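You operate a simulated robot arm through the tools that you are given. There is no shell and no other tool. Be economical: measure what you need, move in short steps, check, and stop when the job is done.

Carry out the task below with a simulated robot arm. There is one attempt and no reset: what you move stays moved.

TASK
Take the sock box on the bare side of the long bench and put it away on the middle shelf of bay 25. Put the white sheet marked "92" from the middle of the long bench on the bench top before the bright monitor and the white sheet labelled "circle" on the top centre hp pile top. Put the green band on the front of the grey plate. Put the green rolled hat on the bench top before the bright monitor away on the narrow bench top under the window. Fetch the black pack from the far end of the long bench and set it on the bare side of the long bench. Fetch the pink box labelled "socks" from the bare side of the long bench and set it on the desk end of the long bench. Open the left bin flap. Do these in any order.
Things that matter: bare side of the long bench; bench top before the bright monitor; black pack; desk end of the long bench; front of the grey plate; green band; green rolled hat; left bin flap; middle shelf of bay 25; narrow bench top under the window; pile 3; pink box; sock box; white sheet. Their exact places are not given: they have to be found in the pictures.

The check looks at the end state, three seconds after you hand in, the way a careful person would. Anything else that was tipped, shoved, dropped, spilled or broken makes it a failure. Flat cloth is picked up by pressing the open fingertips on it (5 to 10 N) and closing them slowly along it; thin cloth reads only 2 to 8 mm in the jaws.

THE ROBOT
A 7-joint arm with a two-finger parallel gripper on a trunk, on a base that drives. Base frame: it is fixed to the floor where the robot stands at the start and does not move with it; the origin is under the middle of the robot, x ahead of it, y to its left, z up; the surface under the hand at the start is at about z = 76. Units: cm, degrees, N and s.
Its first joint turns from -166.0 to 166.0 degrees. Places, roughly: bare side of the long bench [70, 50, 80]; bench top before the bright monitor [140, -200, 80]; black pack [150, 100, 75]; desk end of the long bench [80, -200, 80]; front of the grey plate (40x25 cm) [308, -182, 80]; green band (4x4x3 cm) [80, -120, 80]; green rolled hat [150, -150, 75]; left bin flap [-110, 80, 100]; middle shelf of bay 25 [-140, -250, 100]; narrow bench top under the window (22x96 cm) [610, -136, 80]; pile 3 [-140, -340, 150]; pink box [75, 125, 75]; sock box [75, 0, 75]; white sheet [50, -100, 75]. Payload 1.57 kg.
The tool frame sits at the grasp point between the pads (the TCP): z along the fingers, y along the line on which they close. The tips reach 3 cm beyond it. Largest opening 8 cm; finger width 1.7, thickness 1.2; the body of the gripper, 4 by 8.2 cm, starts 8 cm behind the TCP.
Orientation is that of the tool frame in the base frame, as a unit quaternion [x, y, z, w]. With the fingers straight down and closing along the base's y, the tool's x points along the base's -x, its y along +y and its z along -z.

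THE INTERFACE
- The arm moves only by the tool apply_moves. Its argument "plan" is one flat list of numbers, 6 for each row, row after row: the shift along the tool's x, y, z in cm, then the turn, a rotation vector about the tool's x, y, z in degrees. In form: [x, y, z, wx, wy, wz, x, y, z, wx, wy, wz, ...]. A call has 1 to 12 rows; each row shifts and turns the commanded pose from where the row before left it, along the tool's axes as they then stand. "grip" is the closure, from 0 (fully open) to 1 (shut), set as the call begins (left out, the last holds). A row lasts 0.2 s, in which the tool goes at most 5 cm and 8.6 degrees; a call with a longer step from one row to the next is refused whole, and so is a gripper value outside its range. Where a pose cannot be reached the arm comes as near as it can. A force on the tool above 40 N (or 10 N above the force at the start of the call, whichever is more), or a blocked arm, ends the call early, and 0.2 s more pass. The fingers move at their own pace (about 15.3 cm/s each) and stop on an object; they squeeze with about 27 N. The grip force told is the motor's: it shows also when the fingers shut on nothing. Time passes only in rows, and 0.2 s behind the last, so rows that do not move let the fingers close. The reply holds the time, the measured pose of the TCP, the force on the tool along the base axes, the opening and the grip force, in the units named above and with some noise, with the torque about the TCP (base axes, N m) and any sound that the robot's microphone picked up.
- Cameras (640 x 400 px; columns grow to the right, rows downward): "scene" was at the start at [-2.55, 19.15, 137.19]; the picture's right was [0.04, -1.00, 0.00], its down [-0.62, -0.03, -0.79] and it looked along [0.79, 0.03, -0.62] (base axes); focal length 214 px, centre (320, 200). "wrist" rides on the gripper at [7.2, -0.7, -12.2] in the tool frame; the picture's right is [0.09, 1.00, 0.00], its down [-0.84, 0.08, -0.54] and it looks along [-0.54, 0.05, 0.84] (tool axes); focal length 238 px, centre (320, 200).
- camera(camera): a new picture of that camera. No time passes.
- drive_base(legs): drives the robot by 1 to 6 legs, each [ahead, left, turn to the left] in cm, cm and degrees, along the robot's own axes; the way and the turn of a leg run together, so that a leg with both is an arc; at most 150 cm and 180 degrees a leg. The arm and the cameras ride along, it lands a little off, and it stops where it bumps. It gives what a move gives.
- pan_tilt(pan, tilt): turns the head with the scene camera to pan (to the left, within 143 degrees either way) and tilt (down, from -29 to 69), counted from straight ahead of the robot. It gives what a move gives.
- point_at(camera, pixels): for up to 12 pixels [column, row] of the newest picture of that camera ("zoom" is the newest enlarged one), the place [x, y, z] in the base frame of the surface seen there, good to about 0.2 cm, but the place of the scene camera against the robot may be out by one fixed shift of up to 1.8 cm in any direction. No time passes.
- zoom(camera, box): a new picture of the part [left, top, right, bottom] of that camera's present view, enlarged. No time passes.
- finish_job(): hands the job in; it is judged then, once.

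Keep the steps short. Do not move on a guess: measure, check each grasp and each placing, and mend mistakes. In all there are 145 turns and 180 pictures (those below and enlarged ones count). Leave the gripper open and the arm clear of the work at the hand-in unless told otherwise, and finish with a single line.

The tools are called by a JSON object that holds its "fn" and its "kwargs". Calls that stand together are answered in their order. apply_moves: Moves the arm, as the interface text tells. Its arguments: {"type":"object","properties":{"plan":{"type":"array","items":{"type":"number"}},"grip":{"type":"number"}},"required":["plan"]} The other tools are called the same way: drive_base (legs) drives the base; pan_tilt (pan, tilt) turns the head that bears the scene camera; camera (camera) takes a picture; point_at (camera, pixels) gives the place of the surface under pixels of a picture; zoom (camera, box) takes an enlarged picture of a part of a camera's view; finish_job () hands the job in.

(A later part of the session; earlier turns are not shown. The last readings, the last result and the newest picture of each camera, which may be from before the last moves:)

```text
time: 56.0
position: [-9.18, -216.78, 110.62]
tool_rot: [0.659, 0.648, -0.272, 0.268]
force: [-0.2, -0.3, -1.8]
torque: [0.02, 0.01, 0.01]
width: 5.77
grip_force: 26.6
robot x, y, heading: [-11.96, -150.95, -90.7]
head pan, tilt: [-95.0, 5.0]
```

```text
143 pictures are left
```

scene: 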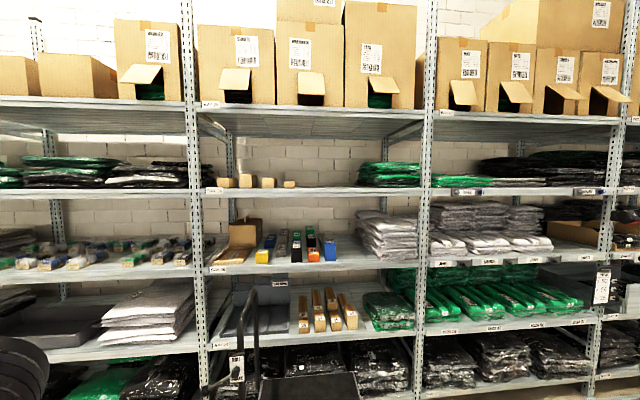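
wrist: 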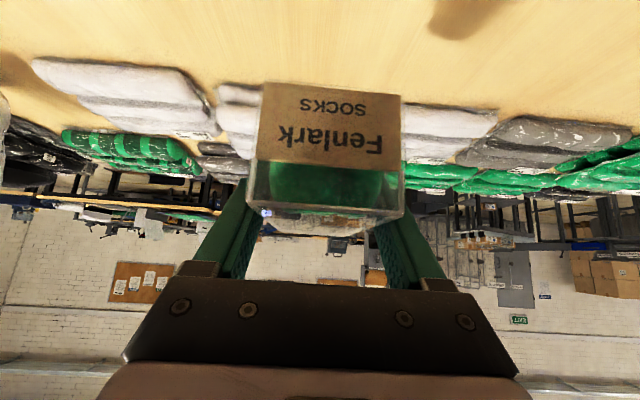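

{"fn": "zoom", "kwargs": {"camera": "scene", "box": [180, 90, 300, 290]}}

{"fn": "zoom", "kwargs": {"camera": "scene", "box": [185, 85, 265, 125]}}

{"fn": "zoom", "kwargs": {"camera": "scene", "box": [0, 80, 200, 280]}}

```text
2.00 times, centred on (240, 190) of scene
```

zoom: 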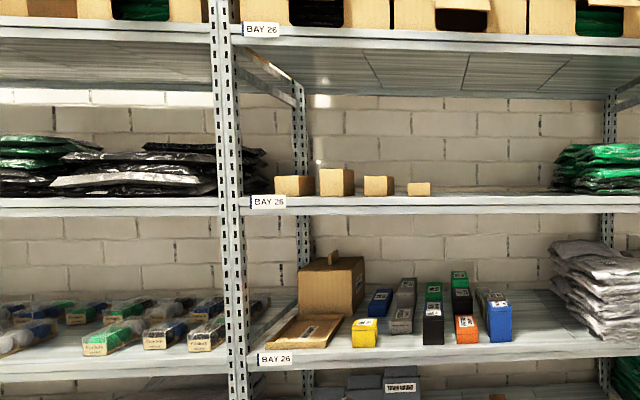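

```text
8.00 times, centred on (225, 105) of scene
```

zoom: 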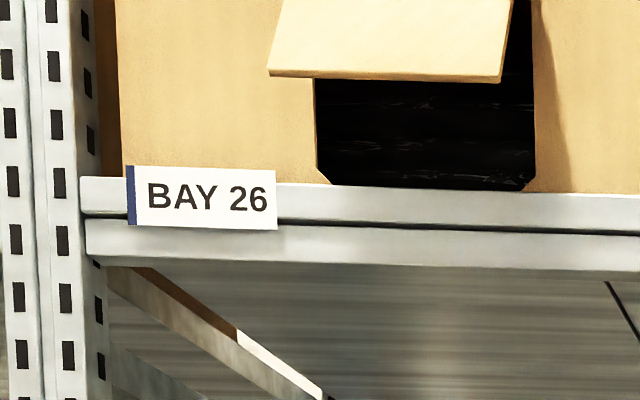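

```text
2.00 times, centred on (100, 180) of scene
```

zoom: 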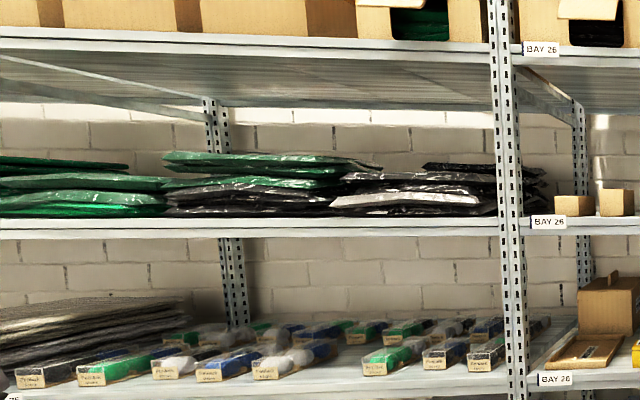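

Bay 26 is this one; bay 25 on its left holds Fenlark sock boxes on the middle shelf, with a gap. Measure the gap.

{"fn": "point_at", "kwargs": {"camera": "zoom", "pixels": [[253, 372], [305, 372], [335, 378], [363, 368], [385, 370], [335, 355], [335, 392], [500, 372], [200, 375], [320, 224], [390, 355], [270, 355]]}}

{"fn": "drive_base", "kwargs": {"legs": [[75, 0, 0], [0, 0, -90]]}}

{"fn": "pan_tilt", "kwargs": {"pan": 10, "tilt": 20}}

{"fn": "camera", "kwargs": {"camera": "scene"}}

```text
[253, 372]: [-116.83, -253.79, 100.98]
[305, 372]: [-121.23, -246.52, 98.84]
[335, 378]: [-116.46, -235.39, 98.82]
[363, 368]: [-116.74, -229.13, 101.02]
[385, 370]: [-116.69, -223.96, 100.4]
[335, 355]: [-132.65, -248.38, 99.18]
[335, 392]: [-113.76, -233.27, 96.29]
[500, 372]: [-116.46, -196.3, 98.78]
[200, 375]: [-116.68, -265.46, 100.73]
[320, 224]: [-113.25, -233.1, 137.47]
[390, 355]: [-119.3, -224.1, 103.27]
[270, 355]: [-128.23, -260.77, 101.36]
```

```text
time: 63.9
position: [-79.07, -226.66, 110.62]
tool_rot: [0.924, -0.025, -0.383, -0.011]
force: [-0.6, 0.2, -0.8]
torque: [-0.02, -0.08, -0.03]
width: 5.77
grip_force: 26.9
robot x, y, heading: [-13.16, -226.64, 176.9]
head pan, tilt: [-95.0, 5.0]
```

```text
time: 65.8
position: [-79.03, -226.6, 110.69]
tool_rot: [0.924, -0.025, -0.382, -0.01]
force: [-0.3, -0.6, -0.5]
torque: [0.0, -0.01, 0.0]
width: 5.79
grip_force: 27.0
robot x, y, heading: [-13.24, -226.38, 176.7]
head pan, tilt: [10.0, 20.0]
```

```text
139 pictures are left
```

scene: 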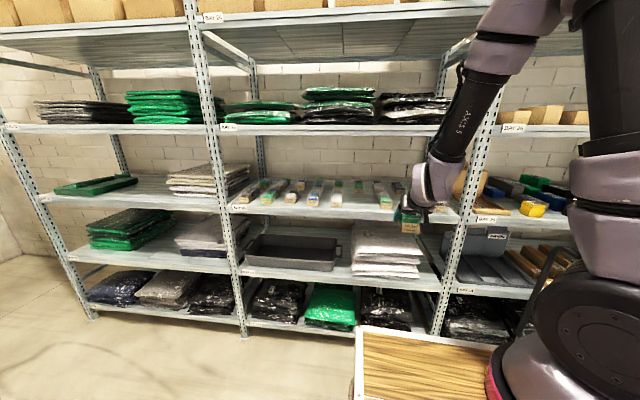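

Turn 3° to square up, shift left 11 and ahead 27.

{"fn": "drive_base", "kwargs": {"legs": [[0, 0, 3.2], [27, 11, 0]]}}

{"fn": "pan_tilt", "kwargs": {"pan": 0, "tilt": 25}}

{"fn": "camera", "kwargs": {"camera": "scene"}}

{"fn": "camera", "kwargs": {"camera": "wrist"}}

```text
time: 68.2
position: [-105.61, -241.03, 110.63]
tool_rot: [0.924, 0.0, -0.382, 0.0]
force: [0.2, 0.4, -0.7]
torque: [0.02, -0.03, -0.03]
width: 5.78
grip_force: 26.8
robot x, y, heading: [-40.13, -237.41, -179.9]
head pan, tilt: [10.0, 20.0]
```

```text
time: 68.9
position: [-105.59, -241.11, 110.66]
tool_rot: [0.924, 0.0, -0.382, 0.0]
force: [0.4, -0.5, -1.3]
torque: [-0.03, -0.02, 0.0]
width: 5.78
grip_force: 27.0
robot x, y, heading: [-40.25, -237.36, -180.0]
head pan, tilt: [0.0, 25.0]
```

```text
138 pictures are left
```

scene: 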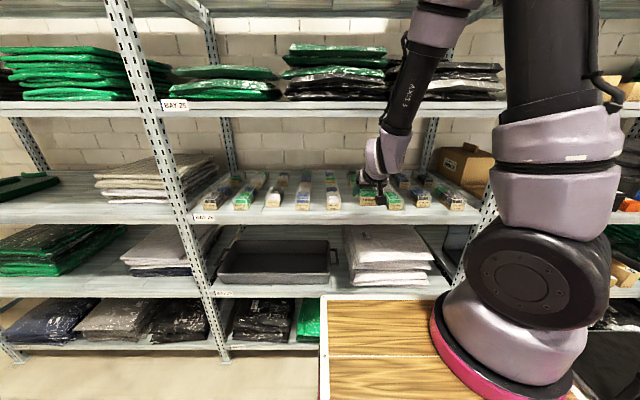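

```text
137 pictures are left
```

wrist: 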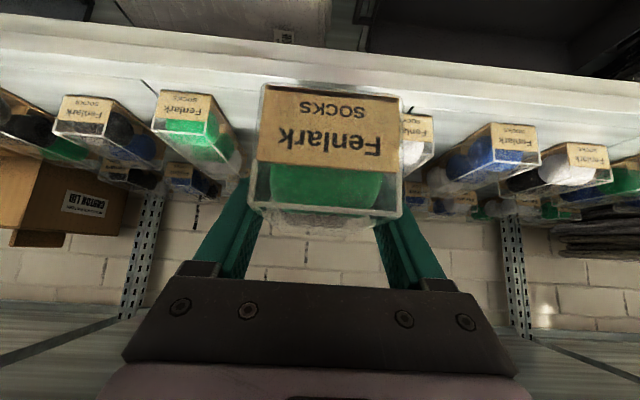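

{"fn": "point_at", "kwargs": {"camera": "wrist", "pixels": [[155, 115], [212, 120], [210, 122], [425, 130], [432, 116], [240, 60], [240, 75], [180, 140], [500, 150], [240, 162], [235, 110]]}}

{"fn": "point_at", "kwargs": {"camera": "scene", "pixels": [[395, 205], [365, 203], [333, 206], [350, 212], [350, 222], [303, 206], [365, 190], [350, 205], [310, 105], [350, 195]]}}

{"fn": "zoom", "kwargs": {"camera": "scene", "box": [280, 150, 440, 240]}}

```text
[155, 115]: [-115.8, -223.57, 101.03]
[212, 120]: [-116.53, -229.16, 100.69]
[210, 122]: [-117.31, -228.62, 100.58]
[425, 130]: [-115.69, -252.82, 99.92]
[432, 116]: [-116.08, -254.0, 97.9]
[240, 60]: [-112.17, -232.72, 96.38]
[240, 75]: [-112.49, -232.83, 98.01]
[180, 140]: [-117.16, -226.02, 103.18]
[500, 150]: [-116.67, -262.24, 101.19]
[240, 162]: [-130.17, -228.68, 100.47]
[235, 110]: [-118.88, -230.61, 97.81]
```

```text
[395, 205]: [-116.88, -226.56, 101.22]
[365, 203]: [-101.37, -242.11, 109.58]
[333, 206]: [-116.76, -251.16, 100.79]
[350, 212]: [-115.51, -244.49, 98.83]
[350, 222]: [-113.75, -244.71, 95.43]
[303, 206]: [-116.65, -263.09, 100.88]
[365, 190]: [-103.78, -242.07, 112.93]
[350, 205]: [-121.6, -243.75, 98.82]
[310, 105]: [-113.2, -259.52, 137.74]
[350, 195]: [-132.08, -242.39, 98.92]
```

```text
4.00 times, centred on (360, 195) of scene
```

zoom: 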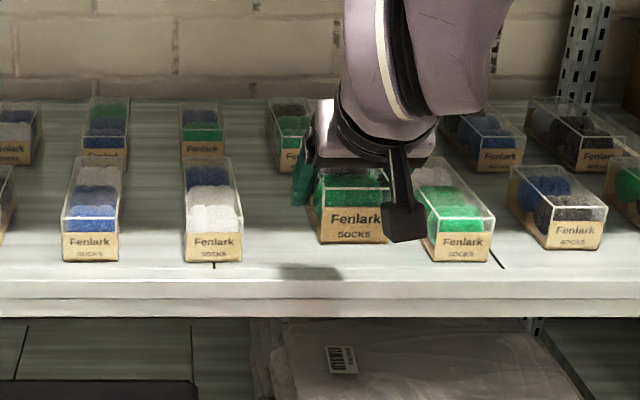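

Shelf surface is z 98.0, gap y −229.2…−248.4. Check arm clearance to the upper shelf edge (x −113, z ~137) by measuring the forearm.

{"fn": "point_at", "kwargs": {"camera": "scene", "pixels": [[385, 160], [370, 160], [395, 140], [385, 120], [400, 110], [395, 90], [415, 60], [405, 50], [430, 20], [440, 5]]}}

```text
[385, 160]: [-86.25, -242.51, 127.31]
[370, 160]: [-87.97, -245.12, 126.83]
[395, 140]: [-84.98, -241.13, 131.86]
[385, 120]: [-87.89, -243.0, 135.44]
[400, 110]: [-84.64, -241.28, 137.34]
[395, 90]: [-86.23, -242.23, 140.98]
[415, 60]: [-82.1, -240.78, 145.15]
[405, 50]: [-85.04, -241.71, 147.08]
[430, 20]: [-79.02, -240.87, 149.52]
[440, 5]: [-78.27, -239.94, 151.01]
```

Back the base 8 cm so the forearm leans more, then extend in stages.

{"fn": "drive_base", "kwargs": {"legs": [[-8, 0, 0]]}}

{"fn": "apply_moves", "kwargs": {"plan": [-1, -0.8, 1, 0, 0, 0, -1.4, -0.8, 1.4, 0, 0, 0, -1.4, -0.7, 1.4, 0, 0, 0, -1.4, 0, 1.4, 0, 0, 0, -1.4, 0, 1.4, 0, 0, 0, -1.4, 0, 1.4, 0, 0, 0]}}

{"fn": "camera", "kwargs": {"camera": "scene"}}

{"fn": "point_at", "kwargs": {"camera": "scene", "pixels": [[385, 160], [395, 140], [395, 120], [400, 110], [405, 90], [415, 60], [405, 50], [430, 20]]}}

```text
time: 70.0
position: [-97.31, -241.02, 110.6]
tool_rot: [0.924, 0.001, -0.382, 0.001]
force: [-0.1, -0.2, -1.5]
torque: [-0.01, 0.0, -0.03]
width: 5.76
grip_force: 26.7
robot x, y, heading: [-31.74, -237.31, -179.8]
head pan, tilt: [0.0, 25.0]
```

```text
time: 71.4
position: [-108.58, -238.87, 110.6]
tool_rot: [0.924, 0.0, -0.382, 0.0]
force: [0.8, -0.3, -0.2]
torque: [0.0, 0.01, 0.03]
width: 5.76
grip_force: 27.2
robot x, y, heading: [-31.72, -236.9, -180.0]
head pan, tilt: [0.0, 25.0]
```

```text
135 pictures are left
```

scene: 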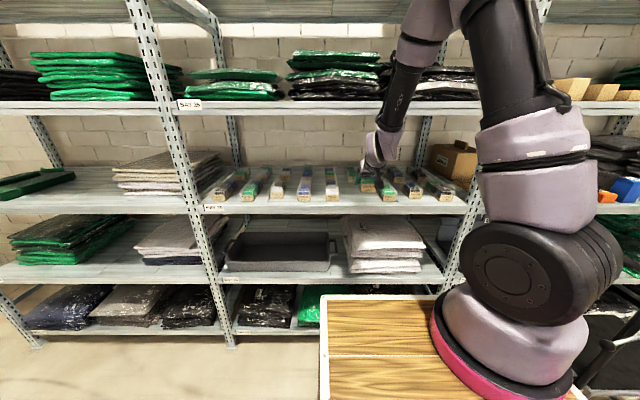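

```text
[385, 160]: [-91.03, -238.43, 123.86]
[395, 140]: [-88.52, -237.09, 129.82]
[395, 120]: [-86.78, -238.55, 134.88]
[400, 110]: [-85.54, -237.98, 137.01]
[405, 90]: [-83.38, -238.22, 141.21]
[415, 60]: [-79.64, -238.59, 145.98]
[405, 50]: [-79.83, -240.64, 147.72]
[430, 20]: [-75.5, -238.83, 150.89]
```

Clearance is good. Forward 13.3, then down.

{"fn": "apply_moves", "kwargs": {"plan": [-1.34, 0, 1.34, 0, 0, 0, -1.34, 0, 1.34, 0, 0, 0, -1.34, 0, 1.34, 0, 0, 0, -1.34, 0, 1.34, 0, 0, 0, -1.34, 0, 1.34, 0, 0, 0, -1.34, 0, 1.34, 0, 0, 0, -1.34, 0, 1.34, 0, 0, 0]}}

{"fn": "apply_moves", "kwargs": {"plan": [1.3, 0, 1.3, 0, 0, 0, 1.3, 0, 1.3, 0, 0, 0, 1.3, 0, 1.3, 0, 0, 0, 1.3, 0, 1.3, 0, 0, 0, 1, 0, 1, 0, 0, 0, 0.3, 0, 0.3, 0, 0, 0]}}

{"fn": "camera", "kwargs": {"camera": "wrist"}}

{"fn": "zoom", "kwargs": {"camera": "scene", "box": [280, 130, 460, 230]}}

```text
time: 73.0
position: [-121.92, -238.72, 110.55]
tool_rot: [0.924, 0.0, -0.382, 0.001]
force: [-0.3, 0.3, -1.5]
torque: [-0.01, -0.03, -0.04]
width: 5.76
grip_force: 27.1
robot x, y, heading: [-31.88, -237.72, -179.9]
head pan, tilt: [0.0, 25.0]
```

```text
time: 74.4
position: [-121.83, -238.69, 101.22]
tool_rot: [0.924, 0.001, -0.381, 0.0]
force: [0.4, -0.6, -0.5]
torque: [0.0, -0.02, -0.01]
width: 5.75
grip_force: 26.9
robot x, y, heading: [-31.74, -237.66, -179.6]
head pan, tilt: [0.0, 25.0]
```

```text
134 pictures are left
```

wrist: 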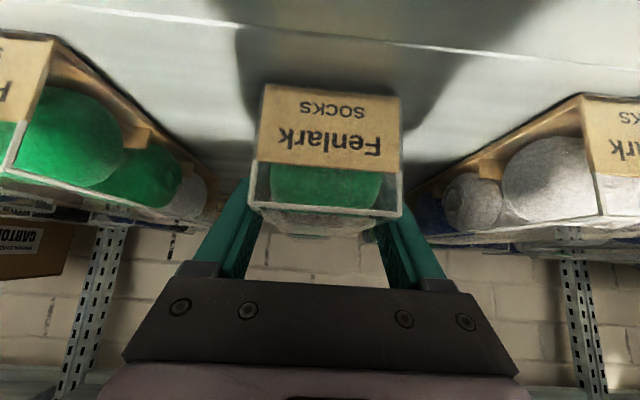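

```text
3.56 times, centred on (370, 180) of scene
```

zoom: 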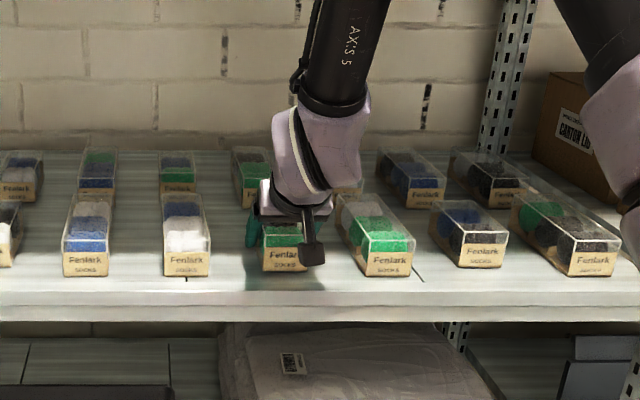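

Nicely in the gap. Lower the last 0.3, release, and back out along the finger axis, up and away.

{"fn": "apply_moves", "kwargs": {"plan": [0.2, 0, 0.2, 0, 0, 0, 0.05, 0, 0.05, 0, 0, 0]}}

{"fn": "apply_moves", "kwargs": {"plan": [0, 0, 0, 0, 0, 0, 0, 0, 0, 0, 0, 0, 0, 0, -1, 0, 0, 0, 0, 0, -3, 0, 0, 0, 0, 0, -3, 0, 0, 0, 0, 0, -3, 0, 0, 0, 1.4, 0, -1.4, 0, 0, 0, 2, 0, -2, 0, 0, 0, 2, 0, -2, 0, 0, 0], "grip": 0}}

{"fn": "camera", "kwargs": {"camera": "wrist"}}

```text
time: 75.0
position: [-121.79, -238.78, 101.0]
tool_rot: [0.924, 0.001, -0.381, 0.001]
force: [0.3, 0.0, -1.4]
torque: [0.01, 0.03, 0.02]
width: 5.77
grip_force: 27.0
robot x, y, heading: [-31.52, -237.17, -179.9]
head pan, tilt: [0.0, 25.0]
```

```text
time: 77.0
position: [-107.22, -238.7, 107.9]
tool_rot: [0.924, 0.0, -0.381, 0.0]
force: [-0.5, -0.4, 0.0]
torque: [-0.03, 0.03, 0.0]
width: 8.02
grip_force: 0.0
robot x, y, heading: [-31.91, -237.53, -179.9]
head pan, tilt: [0.0, 25.0]
```

```text
132 pictures are left
```

wrist: 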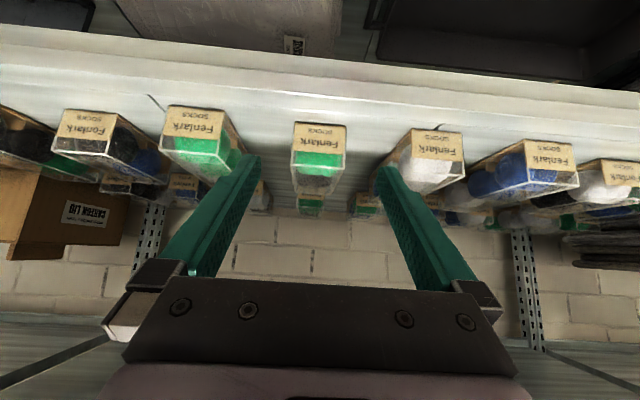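

Sock box is placed. Now look left at bay 24 for "pile 3" around [-140,-340,150].

{"fn": "pan_tilt", "kwargs": {"pan": 45, "tilt": 5}}

{"fn": "camera", "kwargs": {"camera": "scene"}}

{"fn": "zoom", "kwargs": {"camera": "scene", "box": [160, 80, 480, 260]}}

```text
time: 78.1
position: [-107.24, -238.72, 107.9]
tool_rot: [0.924, 0.0, -0.382, -0.001]
force: [0.6, -1.0, 0.7]
torque: [-0.03, -0.03, -0.02]
width: 8.0
grip_force: 0.0
robot x, y, heading: [-32.12, -237.5, -180.0]
head pan, tilt: [45.0, 5.0]
```

```text
131 pictures are left
```

scene: 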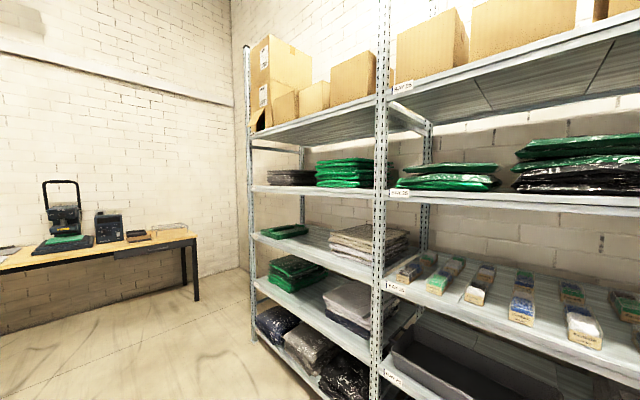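

```text
2.00 times, centred on (320, 170) of scene
```

zoom: 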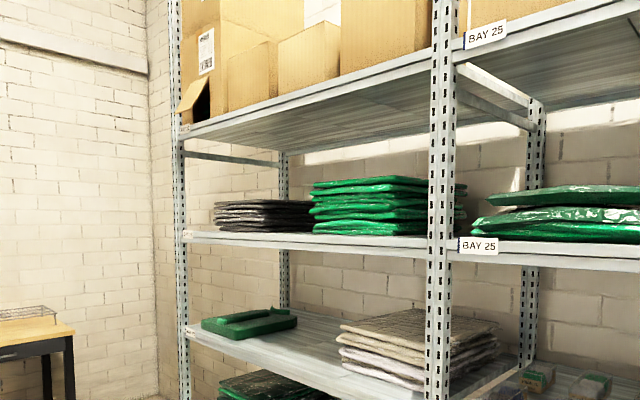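

{"fn": "point_at", "kwargs": {"camera": "zoom", "pixels": [[370, 180], [370, 200], [330, 228], [262, 201], [262, 225], [400, 228], [530, 190], [530, 230], [580, 215], [250, 320], [420, 330], [620, 190]]}}

{"fn": "drive_base", "kwargs": {"legs": [[-20, 0, 0], [0, 60, 0]]}}

{"fn": "pan_tilt", "kwargs": {"pan": 10, "tilt": 0}}

{"fn": "camera", "kwargs": {"camera": "scene"}}

```text
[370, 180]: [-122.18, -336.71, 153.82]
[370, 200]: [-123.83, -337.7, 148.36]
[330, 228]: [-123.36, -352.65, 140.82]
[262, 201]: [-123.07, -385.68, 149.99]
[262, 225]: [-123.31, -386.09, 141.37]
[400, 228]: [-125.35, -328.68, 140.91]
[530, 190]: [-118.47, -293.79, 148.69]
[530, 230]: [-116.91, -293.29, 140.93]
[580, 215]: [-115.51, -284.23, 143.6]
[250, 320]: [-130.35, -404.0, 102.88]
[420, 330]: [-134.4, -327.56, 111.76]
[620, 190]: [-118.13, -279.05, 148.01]
```

```text
time: 82.7
position: [-87.1, -299.4, 107.85]
tool_rot: [0.924, 0.002, -0.381, 0.001]
force: [0.4, 0.8, -0.9]
torque: [-0.01, 0.01, 0.0]
width: 7.99
grip_force: 0.0
robot x, y, heading: [-11.76, -297.66, -179.7]
head pan, tilt: [45.0, 5.0]
```

```text
time: 83.7
position: [-86.97, -299.41, 107.91]
tool_rot: [0.924, 0.002, -0.382, 0.002]
force: [-0.1, 0.1, -0.3]
torque: [0.01, 0.03, 0.03]
width: 8.01
grip_force: 0.1
robot x, y, heading: [-11.5, -297.97, -179.9]
head pan, tilt: [10.0, 0.0]
```

```text
129 pictures are left
```

scene: 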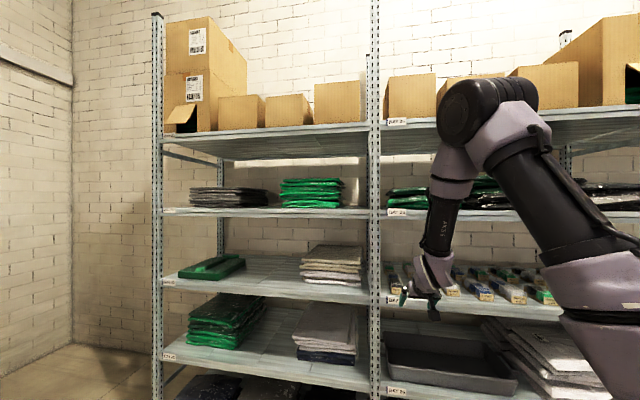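

{"fn": "zoom", "kwargs": {"camera": "scene", "box": [150, 160, 390, 310]}}

{"fn": "zoom", "kwargs": {"camera": "scene", "box": [260, 170, 420, 220]}}

{"fn": "zoom", "kwargs": {"camera": "scene", "box": [150, 160, 270, 220]}}

```text
2.67 times, centred on (270, 235) of scene
```

zoom: 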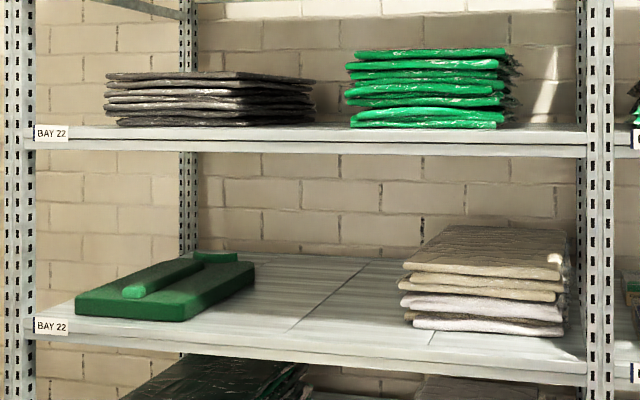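

```text
4.00 times, centred on (340, 195) of scene
```

zoom: 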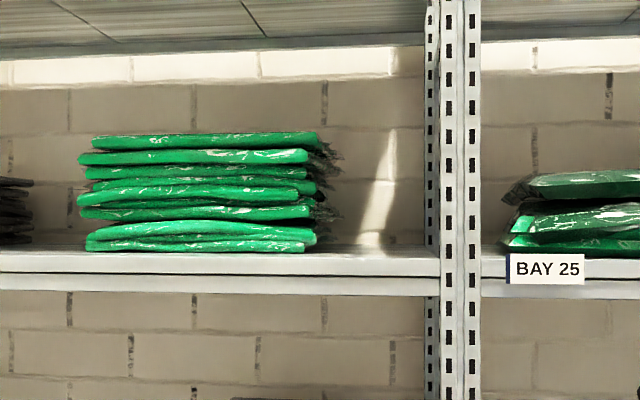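

```text
5.33 times, centred on (210, 190) of scene
```

zoom: 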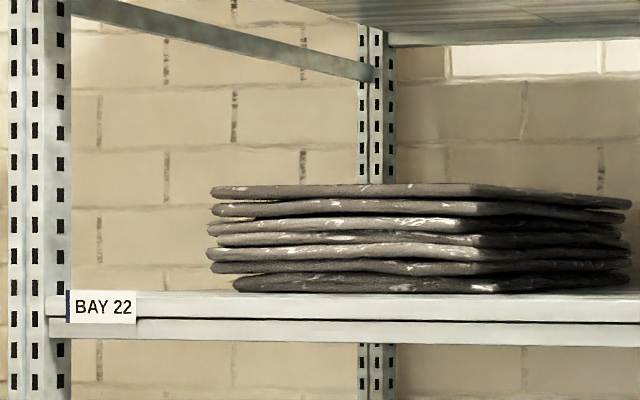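

Bay 22's upper shelf: green pile at y≈−337, top z≈153.5 matches pile 3. Now go fetch the sheets: hand back to pointing down, turn right, drive along +y.

{"fn": "apply_moves", "kwargs": {"plan": [0, 0, 0, 0, 7.5, 0, 0, 0, 0, 0, 7.5, 0, 0, 0, 0, 0, 7.5, 0, 0, 0, 0, 0, 7.5, 0, 0, 0, 0, 0, 7.5, 0, 0, 0, 0, 0, 7.5, 0, 3, 0, 0, 0, 0, 0, 4, 0, 0, 0, 0, 0, 4, 0, 0, 0, 0, 0]}}

{"fn": "drive_base", "kwargs": {"legs": [[0, 0, -90], [140, 0, 0], [60, 0, 0], [0, 0, -90]]}}

{"fn": "pan_tilt", "kwargs": {"pan": -25, "tilt": 35}}

{"fn": "camera", "kwargs": {"camera": "scene"}}

```text
time: 85.7
position: [-76.11, -299.33, 107.94]
tool_rot: [1.0, 0.002, 0.0, 0.0]
force: [0.6, -0.6, -0.2]
torque: [-0.03, 0.0, -0.02]
width: 7.98
grip_force: 0.1
robot x, y, heading: [-11.96, -297.74, -179.8]
head pan, tilt: [10.0, 0.0]
```

```text
time: 103.5
position: [56.31, -94.91, 107.98]
tool_rot: [0.01, 1.0, 0.0, -0.001]
force: [-0.9, -0.5, 0.5]
torque: [-0.05, -0.04, 0.0]
width: 8.0
grip_force: 0.1
robot x, y, heading: [-7.84, -95.15, -1.0]
head pan, tilt: [10.0, 0.0]
```

```text
time: 104.5
position: [56.19, -94.95, 107.93]
tool_rot: [0.009, 1.0, 0.0, -0.001]
force: [-0.7, -0.4, 0.4]
torque: [0.02, 0.01, 0.02]
width: 7.99
grip_force: 0.0
robot x, y, heading: [-8.09, -95.05, -1.1]
head pan, tilt: [-25.0, 35.0]
```

```text
125 pictures are left
```

scene: 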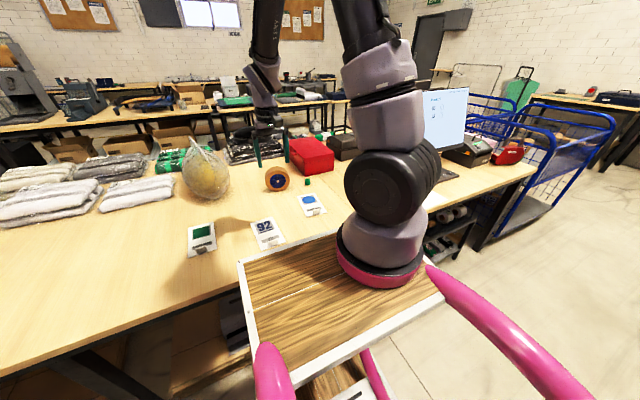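

{"fn": "camera", "kwargs": {"camera": "wrist"}}

{"fn": "zoom", "kwargs": {"camera": "scene", "box": [180, 120, 340, 260]}}

{"fn": "point_at", "kwargs": {"camera": "zoom", "pixels": [[340, 470], [290, 480], [520, 330], [510, 250], [390, 230]]}}

```text
124 pictures are left
```

wrist: 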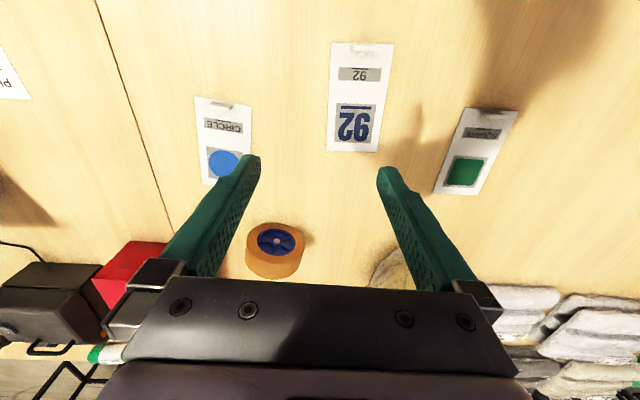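

```text
2.86 times, centred on (260, 190) of scene
```

zoom: 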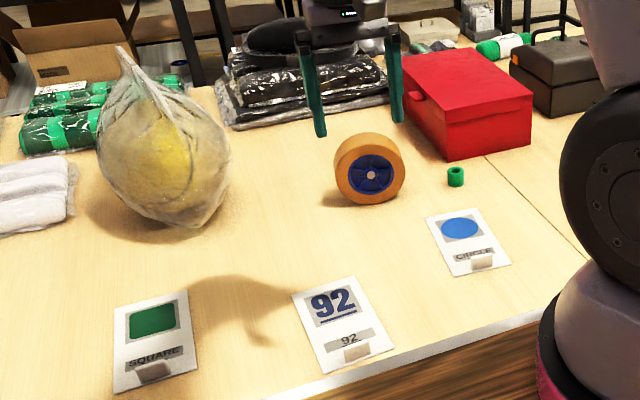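

```text
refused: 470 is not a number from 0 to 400
```

Each sheet has a raised tab at the near end. Measure the 92's tab with the wrist camera.

{"fn": "zoom", "kwargs": {"camera": "wrist", "box": [310, 30, 410, 160]}}

{"fn": "point_at", "kwargs": {"camera": "zoom", "pixels": [[220, 45], [415, 50], [205, 370], [360, 372], [315, 60], [250, 64], [370, 68], [315, 75], [315, 90], [315, 50], [290, 200]]}}

{"fn": "zoom", "kwargs": {"camera": "wrist", "box": [330, 35, 400, 80]}}

```text
3.08 times, centred on (360, 95) of wrist
```

zoom: 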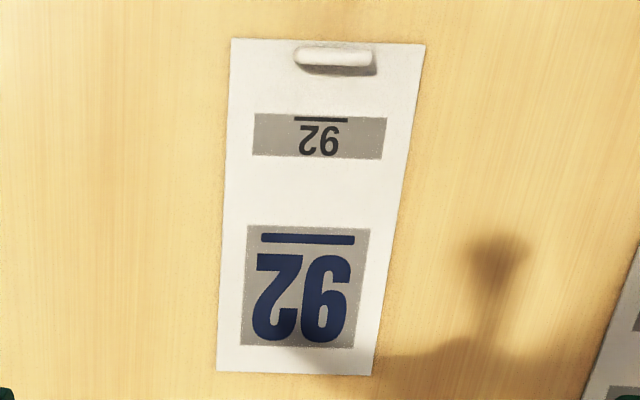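

```text
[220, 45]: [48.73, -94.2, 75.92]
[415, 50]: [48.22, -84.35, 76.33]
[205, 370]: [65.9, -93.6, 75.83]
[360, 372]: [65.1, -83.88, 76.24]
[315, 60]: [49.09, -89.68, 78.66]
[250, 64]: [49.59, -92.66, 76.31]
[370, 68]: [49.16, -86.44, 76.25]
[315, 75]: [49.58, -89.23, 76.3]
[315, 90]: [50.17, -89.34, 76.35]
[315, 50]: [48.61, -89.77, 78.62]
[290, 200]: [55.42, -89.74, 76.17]
```

```text
8.89 times, centred on (365, 58) of wrist
```

zoom: 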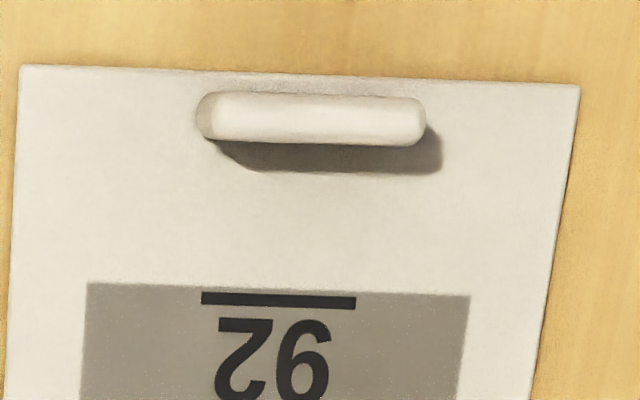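

The handle bar is ~4 cm along y, ~1 cm thick, top z 78.7, centre [49,−89.5]. Before picking, I'll find the "bench top before the bright monitor" and the hat.

{"fn": "pan_tilt", "kwargs": {"pan": -48, "tilt": 22}}

{"fn": "camera", "kwargs": {"camera": "scene"}}

{"fn": "zoom", "kwargs": {"camera": "scene", "box": [80, 80, 360, 260]}}

```text
time: 105.4
position: [56.3, -94.89, 107.93]
tool_rot: [0.009, 1.0, 0.0, -0.001]
force: [-0.1, 0.1, 0.4]
torque: [-0.01, -0.03, -0.01]
width: 7.99
grip_force: 0.0
robot x, y, heading: [-8.32, -95.02, -0.9]
head pan, tilt: [-48.0, 22.0]
```

```text
120 pictures are left
```

scene: 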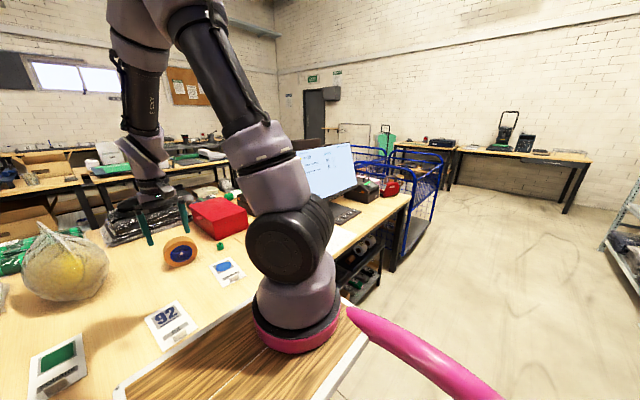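

```text
2.22 times, centred on (220, 170) of scene
```

zoom: 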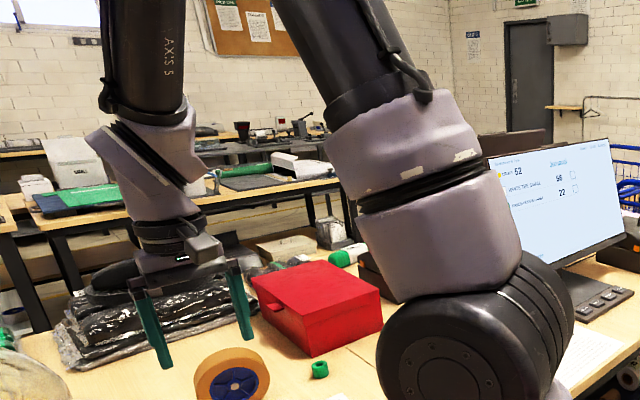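

Arm blocks the view. Turn to face +y and back up along the aisle to view the desk end.

{"fn": "drive_base", "kwargs": {"legs": [[0, 0, 91], [-90, 0, 0]]}}

{"fn": "pan_tilt", "kwargs": {"pan": -90, "tilt": 22}}

{"fn": "camera", "kwargs": {"camera": "scene"}}

{"fn": "zoom", "kwargs": {"camera": "scene", "box": [160, 80, 400, 240]}}

```text
time: 113.9
position: [-9.48, -119.11, 107.89]
tool_rot: [0.709, -0.706, 0.0, 0.0]
force: [0.1, -0.4, 0.7]
torque: [0.01, 0.01, -0.04]
width: 7.99
grip_force: 0.1
robot x, y, heading: [-7.74, -183.67, 90.1]
head pan, tilt: [-48.0, 22.0]
```

```text
time: 115.0
position: [-9.49, -119.05, 107.92]
tool_rot: [0.709, -0.705, 0.0, 0.001]
force: [-0.1, 0.2, -0.1]
torque: [0.01, 0.02, 0.04]
width: 8.01
grip_force: 0.3
robot x, y, heading: [-8.09, -183.57, 90.2]
head pan, tilt: [-90.0, 22.0]
```

```text
118 pictures are left
```

scene: 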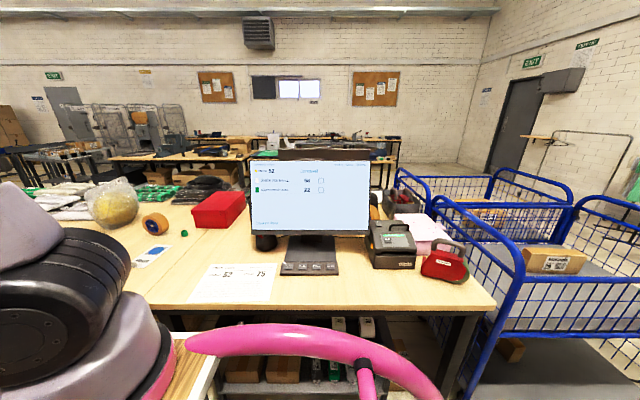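

```text
2.50 times, centred on (280, 160) of scene
```

zoom: 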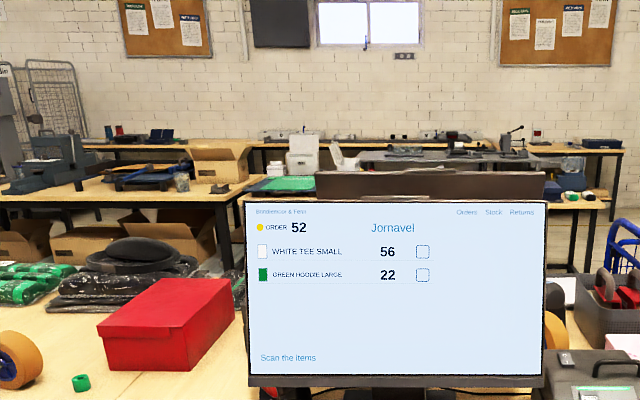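

{"fn": "point_at", "kwargs": {"camera": "scene", "pixels": [[235, 285], [310, 255], [310, 190], [320, 153], [390, 240], [450, 262], [380, 300], [420, 225], [495, 305], [185, 233], [440, 280], [350, 290]]}}

{"fn": "drive_base", "kwargs": {"legs": [[-95, 0, 0]]}}

{"fn": "pan_tilt", "kwargs": {"pan": -70, "tilt": 20}}

{"fn": "camera", "kwargs": {"camera": "scene"}}

{"fn": "zoom", "kwargs": {"camera": "scene", "box": [200, 80, 480, 240]}}

```text
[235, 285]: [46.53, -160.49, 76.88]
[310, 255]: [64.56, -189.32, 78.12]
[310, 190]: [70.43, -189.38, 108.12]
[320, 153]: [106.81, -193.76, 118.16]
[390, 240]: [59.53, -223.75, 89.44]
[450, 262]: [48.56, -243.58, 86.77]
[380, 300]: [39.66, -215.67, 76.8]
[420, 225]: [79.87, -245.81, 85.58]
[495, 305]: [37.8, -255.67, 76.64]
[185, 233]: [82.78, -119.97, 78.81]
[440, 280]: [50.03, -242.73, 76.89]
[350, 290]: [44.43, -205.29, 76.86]
```

```text
time: 119.9
position: [-9.3, -212.59, 107.92]
tool_rot: [0.713, -0.701, 0.001, 0.001]
force: [0.6, -0.7, -0.7]
torque: [0.01, 0.02, -0.04]
width: 8.0
grip_force: 0.1
robot x, y, heading: [-7.44, -277.43, 91.2]
head pan, tilt: [-90.0, 22.0]
```

```text
time: 120.7
position: [-9.4, -212.54, 107.85]
tool_rot: [0.712, -0.702, 0.0, 0.001]
force: [-0.4, -0.6, -0.9]
torque: [-0.02, 0.0, -0.03]
width: 7.99
grip_force: 0.2
robot x, y, heading: [-7.26, -277.59, 90.9]
head pan, tilt: [-70.0, 20.0]
```

```text
116 pictures are left
```

scene: 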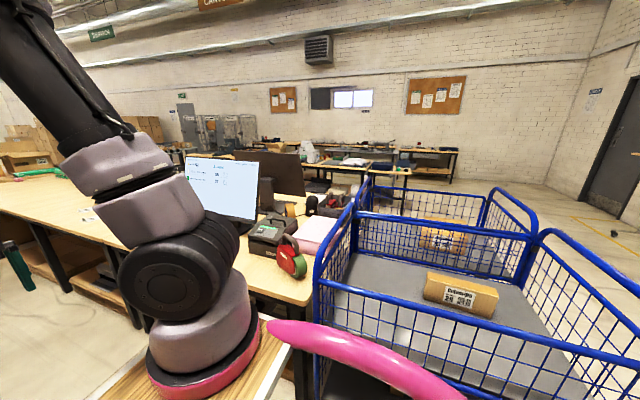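

```text
2.29 times, centred on (340, 160) of scene
```

zoom: 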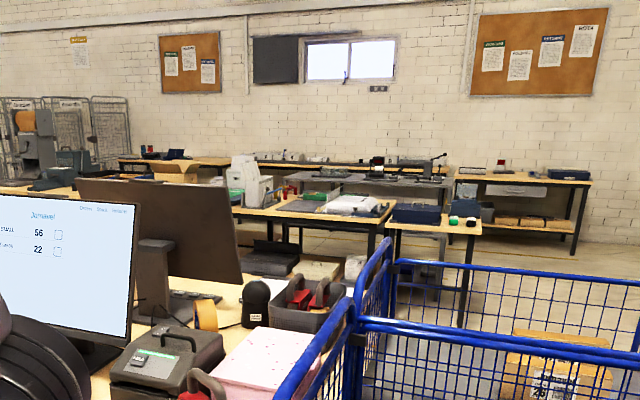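

The second monitor behind faces +x. I need to see the far side; measure the blue cart's footprint to plan a way round.

{"fn": "pan_tilt", "kwargs": {"pan": -100, "tilt": 25}}

{"fn": "camera", "kwargs": {"camera": "scene"}}

{"fn": "point_at", "kwargs": {"camera": "scene", "pixels": [[60, 200], [230, 200], [420, 220], [250, 180], [130, 250], [400, 330], [470, 250], [300, 150], [480, 150], [400, 140], [560, 250], [200, 140]]}}

```text
time: 121.7
position: [-9.46, -212.53, 108.02]
tool_rot: [0.713, -0.701, 0.001, 0.0]
force: [-0.5, 0.3, 0.6]
torque: [-0.01, -0.01, 0.03]
width: 8.0
grip_force: 0.0
robot x, y, heading: [-7.03, -277.13, 91.0]
head pan, tilt: [-100.0, 25.0]
```

```text
114 pictures are left
```

scene: 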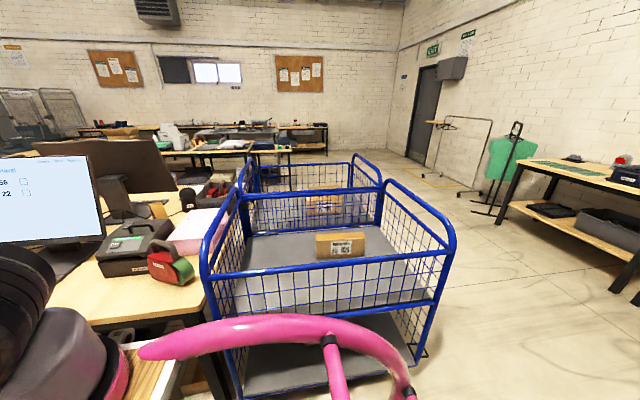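

```text
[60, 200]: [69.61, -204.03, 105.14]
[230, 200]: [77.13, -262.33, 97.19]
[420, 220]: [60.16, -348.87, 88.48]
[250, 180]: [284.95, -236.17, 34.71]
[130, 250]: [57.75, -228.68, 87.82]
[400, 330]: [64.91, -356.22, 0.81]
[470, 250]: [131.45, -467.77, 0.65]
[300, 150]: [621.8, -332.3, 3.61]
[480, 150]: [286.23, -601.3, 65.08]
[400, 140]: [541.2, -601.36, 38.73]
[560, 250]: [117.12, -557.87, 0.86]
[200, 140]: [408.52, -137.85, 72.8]
```

Free corridor exists at y −360…−560. First do the circle sheet from the near side: drive back to y≈−113 and face the bench.

{"fn": "drive_base", "kwargs": {"legs": [[100, 0, 0], [64, 0, 0], [0, 0, -91]]}}

{"fn": "camera", "kwargs": {"camera": "wrist"}}

```text
time: 133.8
position: [52.4, -111.08, 107.9]
tool_rot: [-0.016, 1.0, 0.001, -0.002]
force: [-0.1, -0.1, 0.1]
torque: [0.0, 0.0, -0.01]
width: 8.0
grip_force: 0.0
robot x, y, heading: [-12.24, -114.43, 1.9]
head pan, tilt: [-100.0, 25.0]
```

```text
113 pictures are left
```

wrist: 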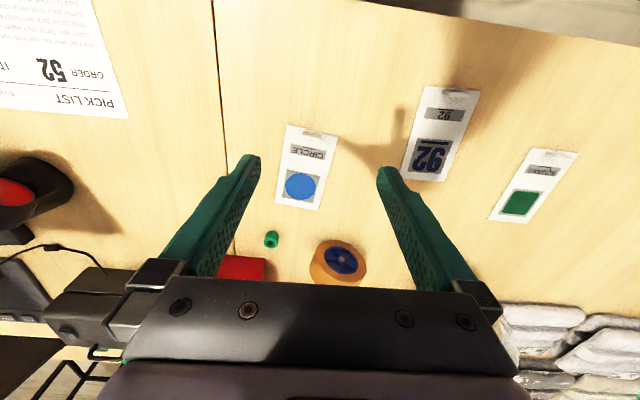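

{"fn": "zoom", "kwargs": {"camera": "wrist", "box": [260, 110, 360, 260]}}

{"fn": "point_at", "kwargs": {"camera": "zoom", "pixels": [[267, 45], [378, 75], [240, 248], [345, 265], [330, 58], [330, 66], [295, 55], [365, 70], [330, 85], [293, 345], [275, 340]]}}

{"fn": "zoom", "kwargs": {"camera": "wrist", "box": [280, 115, 350, 160]}}

{"fn": "point_at", "kwargs": {"camera": "zoom", "pixels": [[215, 125], [215, 150], [340, 135], [340, 160], [390, 165], [275, 128], [275, 140], [275, 155]]}}

```text
2.67 times, centred on (310, 185) of wrist
```

zoom: 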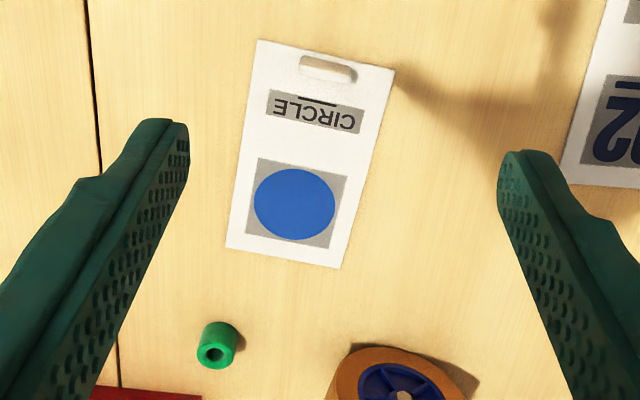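

```text
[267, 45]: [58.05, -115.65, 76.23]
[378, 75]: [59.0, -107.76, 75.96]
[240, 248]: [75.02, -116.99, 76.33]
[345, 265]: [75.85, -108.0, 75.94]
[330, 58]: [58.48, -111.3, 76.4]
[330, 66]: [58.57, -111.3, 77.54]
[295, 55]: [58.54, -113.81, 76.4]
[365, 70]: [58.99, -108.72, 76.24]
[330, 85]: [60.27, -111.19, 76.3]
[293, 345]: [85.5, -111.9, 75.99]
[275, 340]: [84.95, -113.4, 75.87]
```

```text
8.89 times, centred on (315, 138) of wrist
```

zoom: 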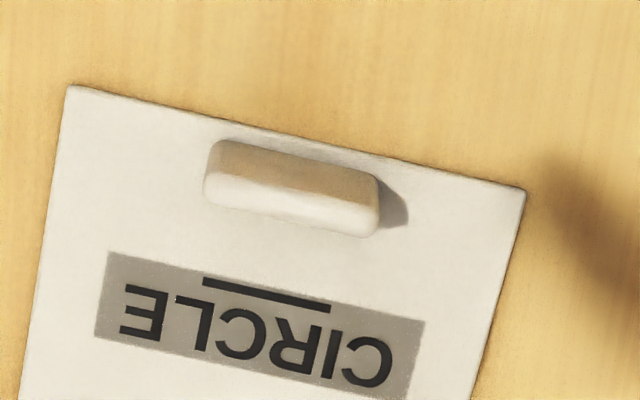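

```text
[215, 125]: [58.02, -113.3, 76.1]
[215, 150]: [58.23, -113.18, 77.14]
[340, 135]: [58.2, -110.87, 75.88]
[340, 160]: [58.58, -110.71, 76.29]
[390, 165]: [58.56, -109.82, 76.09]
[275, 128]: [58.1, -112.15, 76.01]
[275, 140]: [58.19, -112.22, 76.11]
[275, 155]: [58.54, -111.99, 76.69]
```

{"fn": "point_at", "kwargs": {"camera": "zoom", "pixels": [[208, 190], [374, 222], [290, 190], [290, 205], [290, 218], [208, 175], [374, 195], [45, 300], [80, 95], [515, 200]]}}

```text
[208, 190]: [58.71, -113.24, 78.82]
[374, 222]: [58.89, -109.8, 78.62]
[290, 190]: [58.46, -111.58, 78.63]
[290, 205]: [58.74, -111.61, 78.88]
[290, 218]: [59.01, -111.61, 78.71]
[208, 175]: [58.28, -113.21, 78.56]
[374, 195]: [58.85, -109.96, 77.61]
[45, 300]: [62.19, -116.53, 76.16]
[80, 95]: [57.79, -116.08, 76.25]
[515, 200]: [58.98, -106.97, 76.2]
```

Handle centre [58.6,−111.55], top 78.7, yaw about −5°. Move above, yaw, tilt 45°, and check.

{"fn": "apply_moves", "kwargs": {"plan": [-4.5, -0.6, 0, 0, 0, 7, 0, 0, 4.5, 0, 0, 0, 0, 0, 4.5, 0, 0, 0, 0, 0, 4.5, 0, 0, 0, 0, 0, 4, 0, 0, 0, 0, 0, 0, 0, -7.5, 0, 0, 0, 0, 0, -7.5, 0, 0, 0, 0, 0, -7.5, 0, 0, 0, 0, 0, -7.5, 0, 0, 0, 0, 0, -7.5, 0, 0, 0, 0, 0, -7.5, 0]}}

{"fn": "camera", "kwargs": {"camera": "wrist"}}

```text
time: 136.2
position: [56.88, -111.49, 90.49]
tool_rot: [0.042, 0.923, -0.018, 0.382]
force: [-0.3, -0.8, -0.3]
torque: [0.01, 0.0, 0.02]
width: 8.0
grip_force: 0.1
robot x, y, heading: [-12.23, -114.51, 1.8]
head pan, tilt: [-100.0, 25.0]
```

```text
110 pictures are left
```

wrist: 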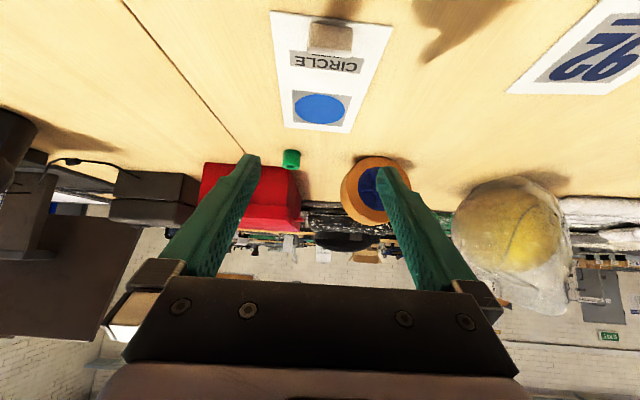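

{"fn": "apply_moves", "kwargs": {"plan": [2, 0, 2, 0, 0, 0, 2, 0, 2, 0, 0, 0, 2, 0, 2, 0, 0, 0, 1.2, 0, 1.2, 0, 0, 0, 0.5, 0, 0.5, 0, 0, 0, 0.2, 0, 0.2, 0, 0, 0]}}

{"fn": "camera", "kwargs": {"camera": "wrist"}}

```text
time: 137.6
position: [56.88, -111.7, 79.27]
tool_rot: [0.04, 0.924, -0.016, 0.381]
force: [-0.1, 0.1, 0.3]
torque: [0.01, -0.01, 0.0]
width: 8.01
grip_force: 0.0
robot x, y, heading: [-11.89, -114.53, 1.7]
head pan, tilt: [-100.0, 25.0]
```

```text
109 pictures are left
```

wrist: 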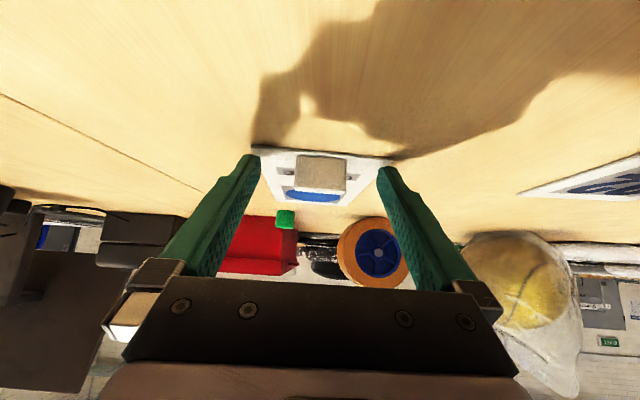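

Handle sits between the fingertips at pixel (320,172). Close and lift a little.

{"fn": "apply_moves", "kwargs": {"plan": [0, 0, 0, 0, 0, 0, 0, 0, 0, 0, 0, 0, 0, 0, 0, 0, 0, 0, 0, 0, 0, 0, 0, 0], "grip": 1}}

{"fn": "apply_moves", "kwargs": {"plan": [-0.3, 0, -0.3, 0, 0, 0, -0.5, 0, -0.5, 0, 0, 0, -1, 0, -1, 0, 0, 0, -1.5, 0, -1.5, 0, 0, 0, -2, 0, -2, 0, 0, 0, -2, 0, -2, 0, 0, 0, -2, 0, -2, 0, 0, 0]}}

{"fn": "camera", "kwargs": {"camera": "wrist"}}

```text
time: 138.6
position: [56.9, -111.54, 79.14]
tool_rot: [0.041, 0.923, -0.017, 0.382]
force: [0.1, 0.1, -0.3]
torque: [0.0, 0.0, 0.02]
width: 3.43
grip_force: 26.8
robot x, y, heading: [-12.33, -114.47, 1.8]
head pan, tilt: [-100.0, 25.0]
```

```text
time: 140.2
position: [56.76, -111.33, 92.32]
tool_rot: [0.041, 0.923, -0.017, 0.381]
force: [-0.6, 0.5, 0.2]
torque: [-0.01, 0.02, -0.03]
width: 3.43
grip_force: 26.5
robot x, y, heading: [-12.25, -114.53, 2.0]
head pan, tilt: [-100.0, 25.0]
```

```text
108 pictures are left
```

wrist: 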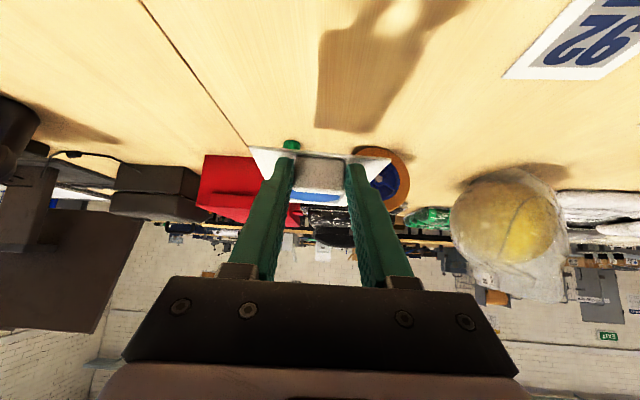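

Held level. Raise and pull in slightly, then drive to face bay 22.

{"fn": "apply_moves", "kwargs": {"plan": [-2, 0, -2, 0, 0, 0, -2, 0, -2, 0, 0, 0, -2, 0, -2, 0, 0, 0, -2, 0, -2, 0, 0, 0, 0, 0, -2, 0, 0, 0, 0, 0, -2, 0, 0, 0]}}

{"fn": "drive_base", "kwargs": {"legs": [[0, 0, -92], [120, 0, 0], [103, 0, 0], [0, 0, -90]]}}

{"fn": "pan_tilt", "kwargs": {"pan": 0, "tilt": 5}}

{"fn": "camera", "kwargs": {"camera": "scene"}}

```text
time: 141.6
position: [54.34, -111.24, 106.57]
tool_rot: [0.041, 0.924, -0.018, 0.38]
force: [1.1, -0.2, -0.9]
torque: [0.0, 0.0, -0.04]
width: 3.45
grip_force: 26.9
out of reach, approached as far as the arm can: row 6
robot x, y, heading: [-12.29, -114.15, 1.5]
head pan, tilt: [-100.0, 25.0]
```

```text
time: 160.3
position: [-83.6, -335.55, 106.53]
tool_rot: [0.922, -0.068, -0.38, -0.029]
force: [-0.3, 0.4, 0.4]
torque: [0.03, 0.01, -0.02]
width: 3.45
grip_force: 26.5
robot x, y, heading: [-17.05, -336.39, 178.8]
head pan, tilt: [-100.0, 25.0]
```

```text
time: 162.0
position: [-83.49, -335.68, 106.52]
tool_rot: [0.922, -0.068, -0.38, -0.028]
force: [-0.8, -0.8, 0.9]
torque: [0.01, -0.02, -0.01]
width: 3.44
grip_force: 26.9
robot x, y, heading: [-16.9, -336.1, 178.4]
head pan, tilt: [0.0, 5.0]
```

```text
107 pictures are left
```

scene: 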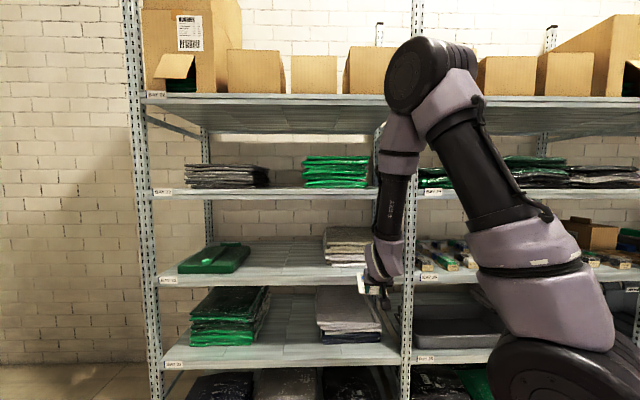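

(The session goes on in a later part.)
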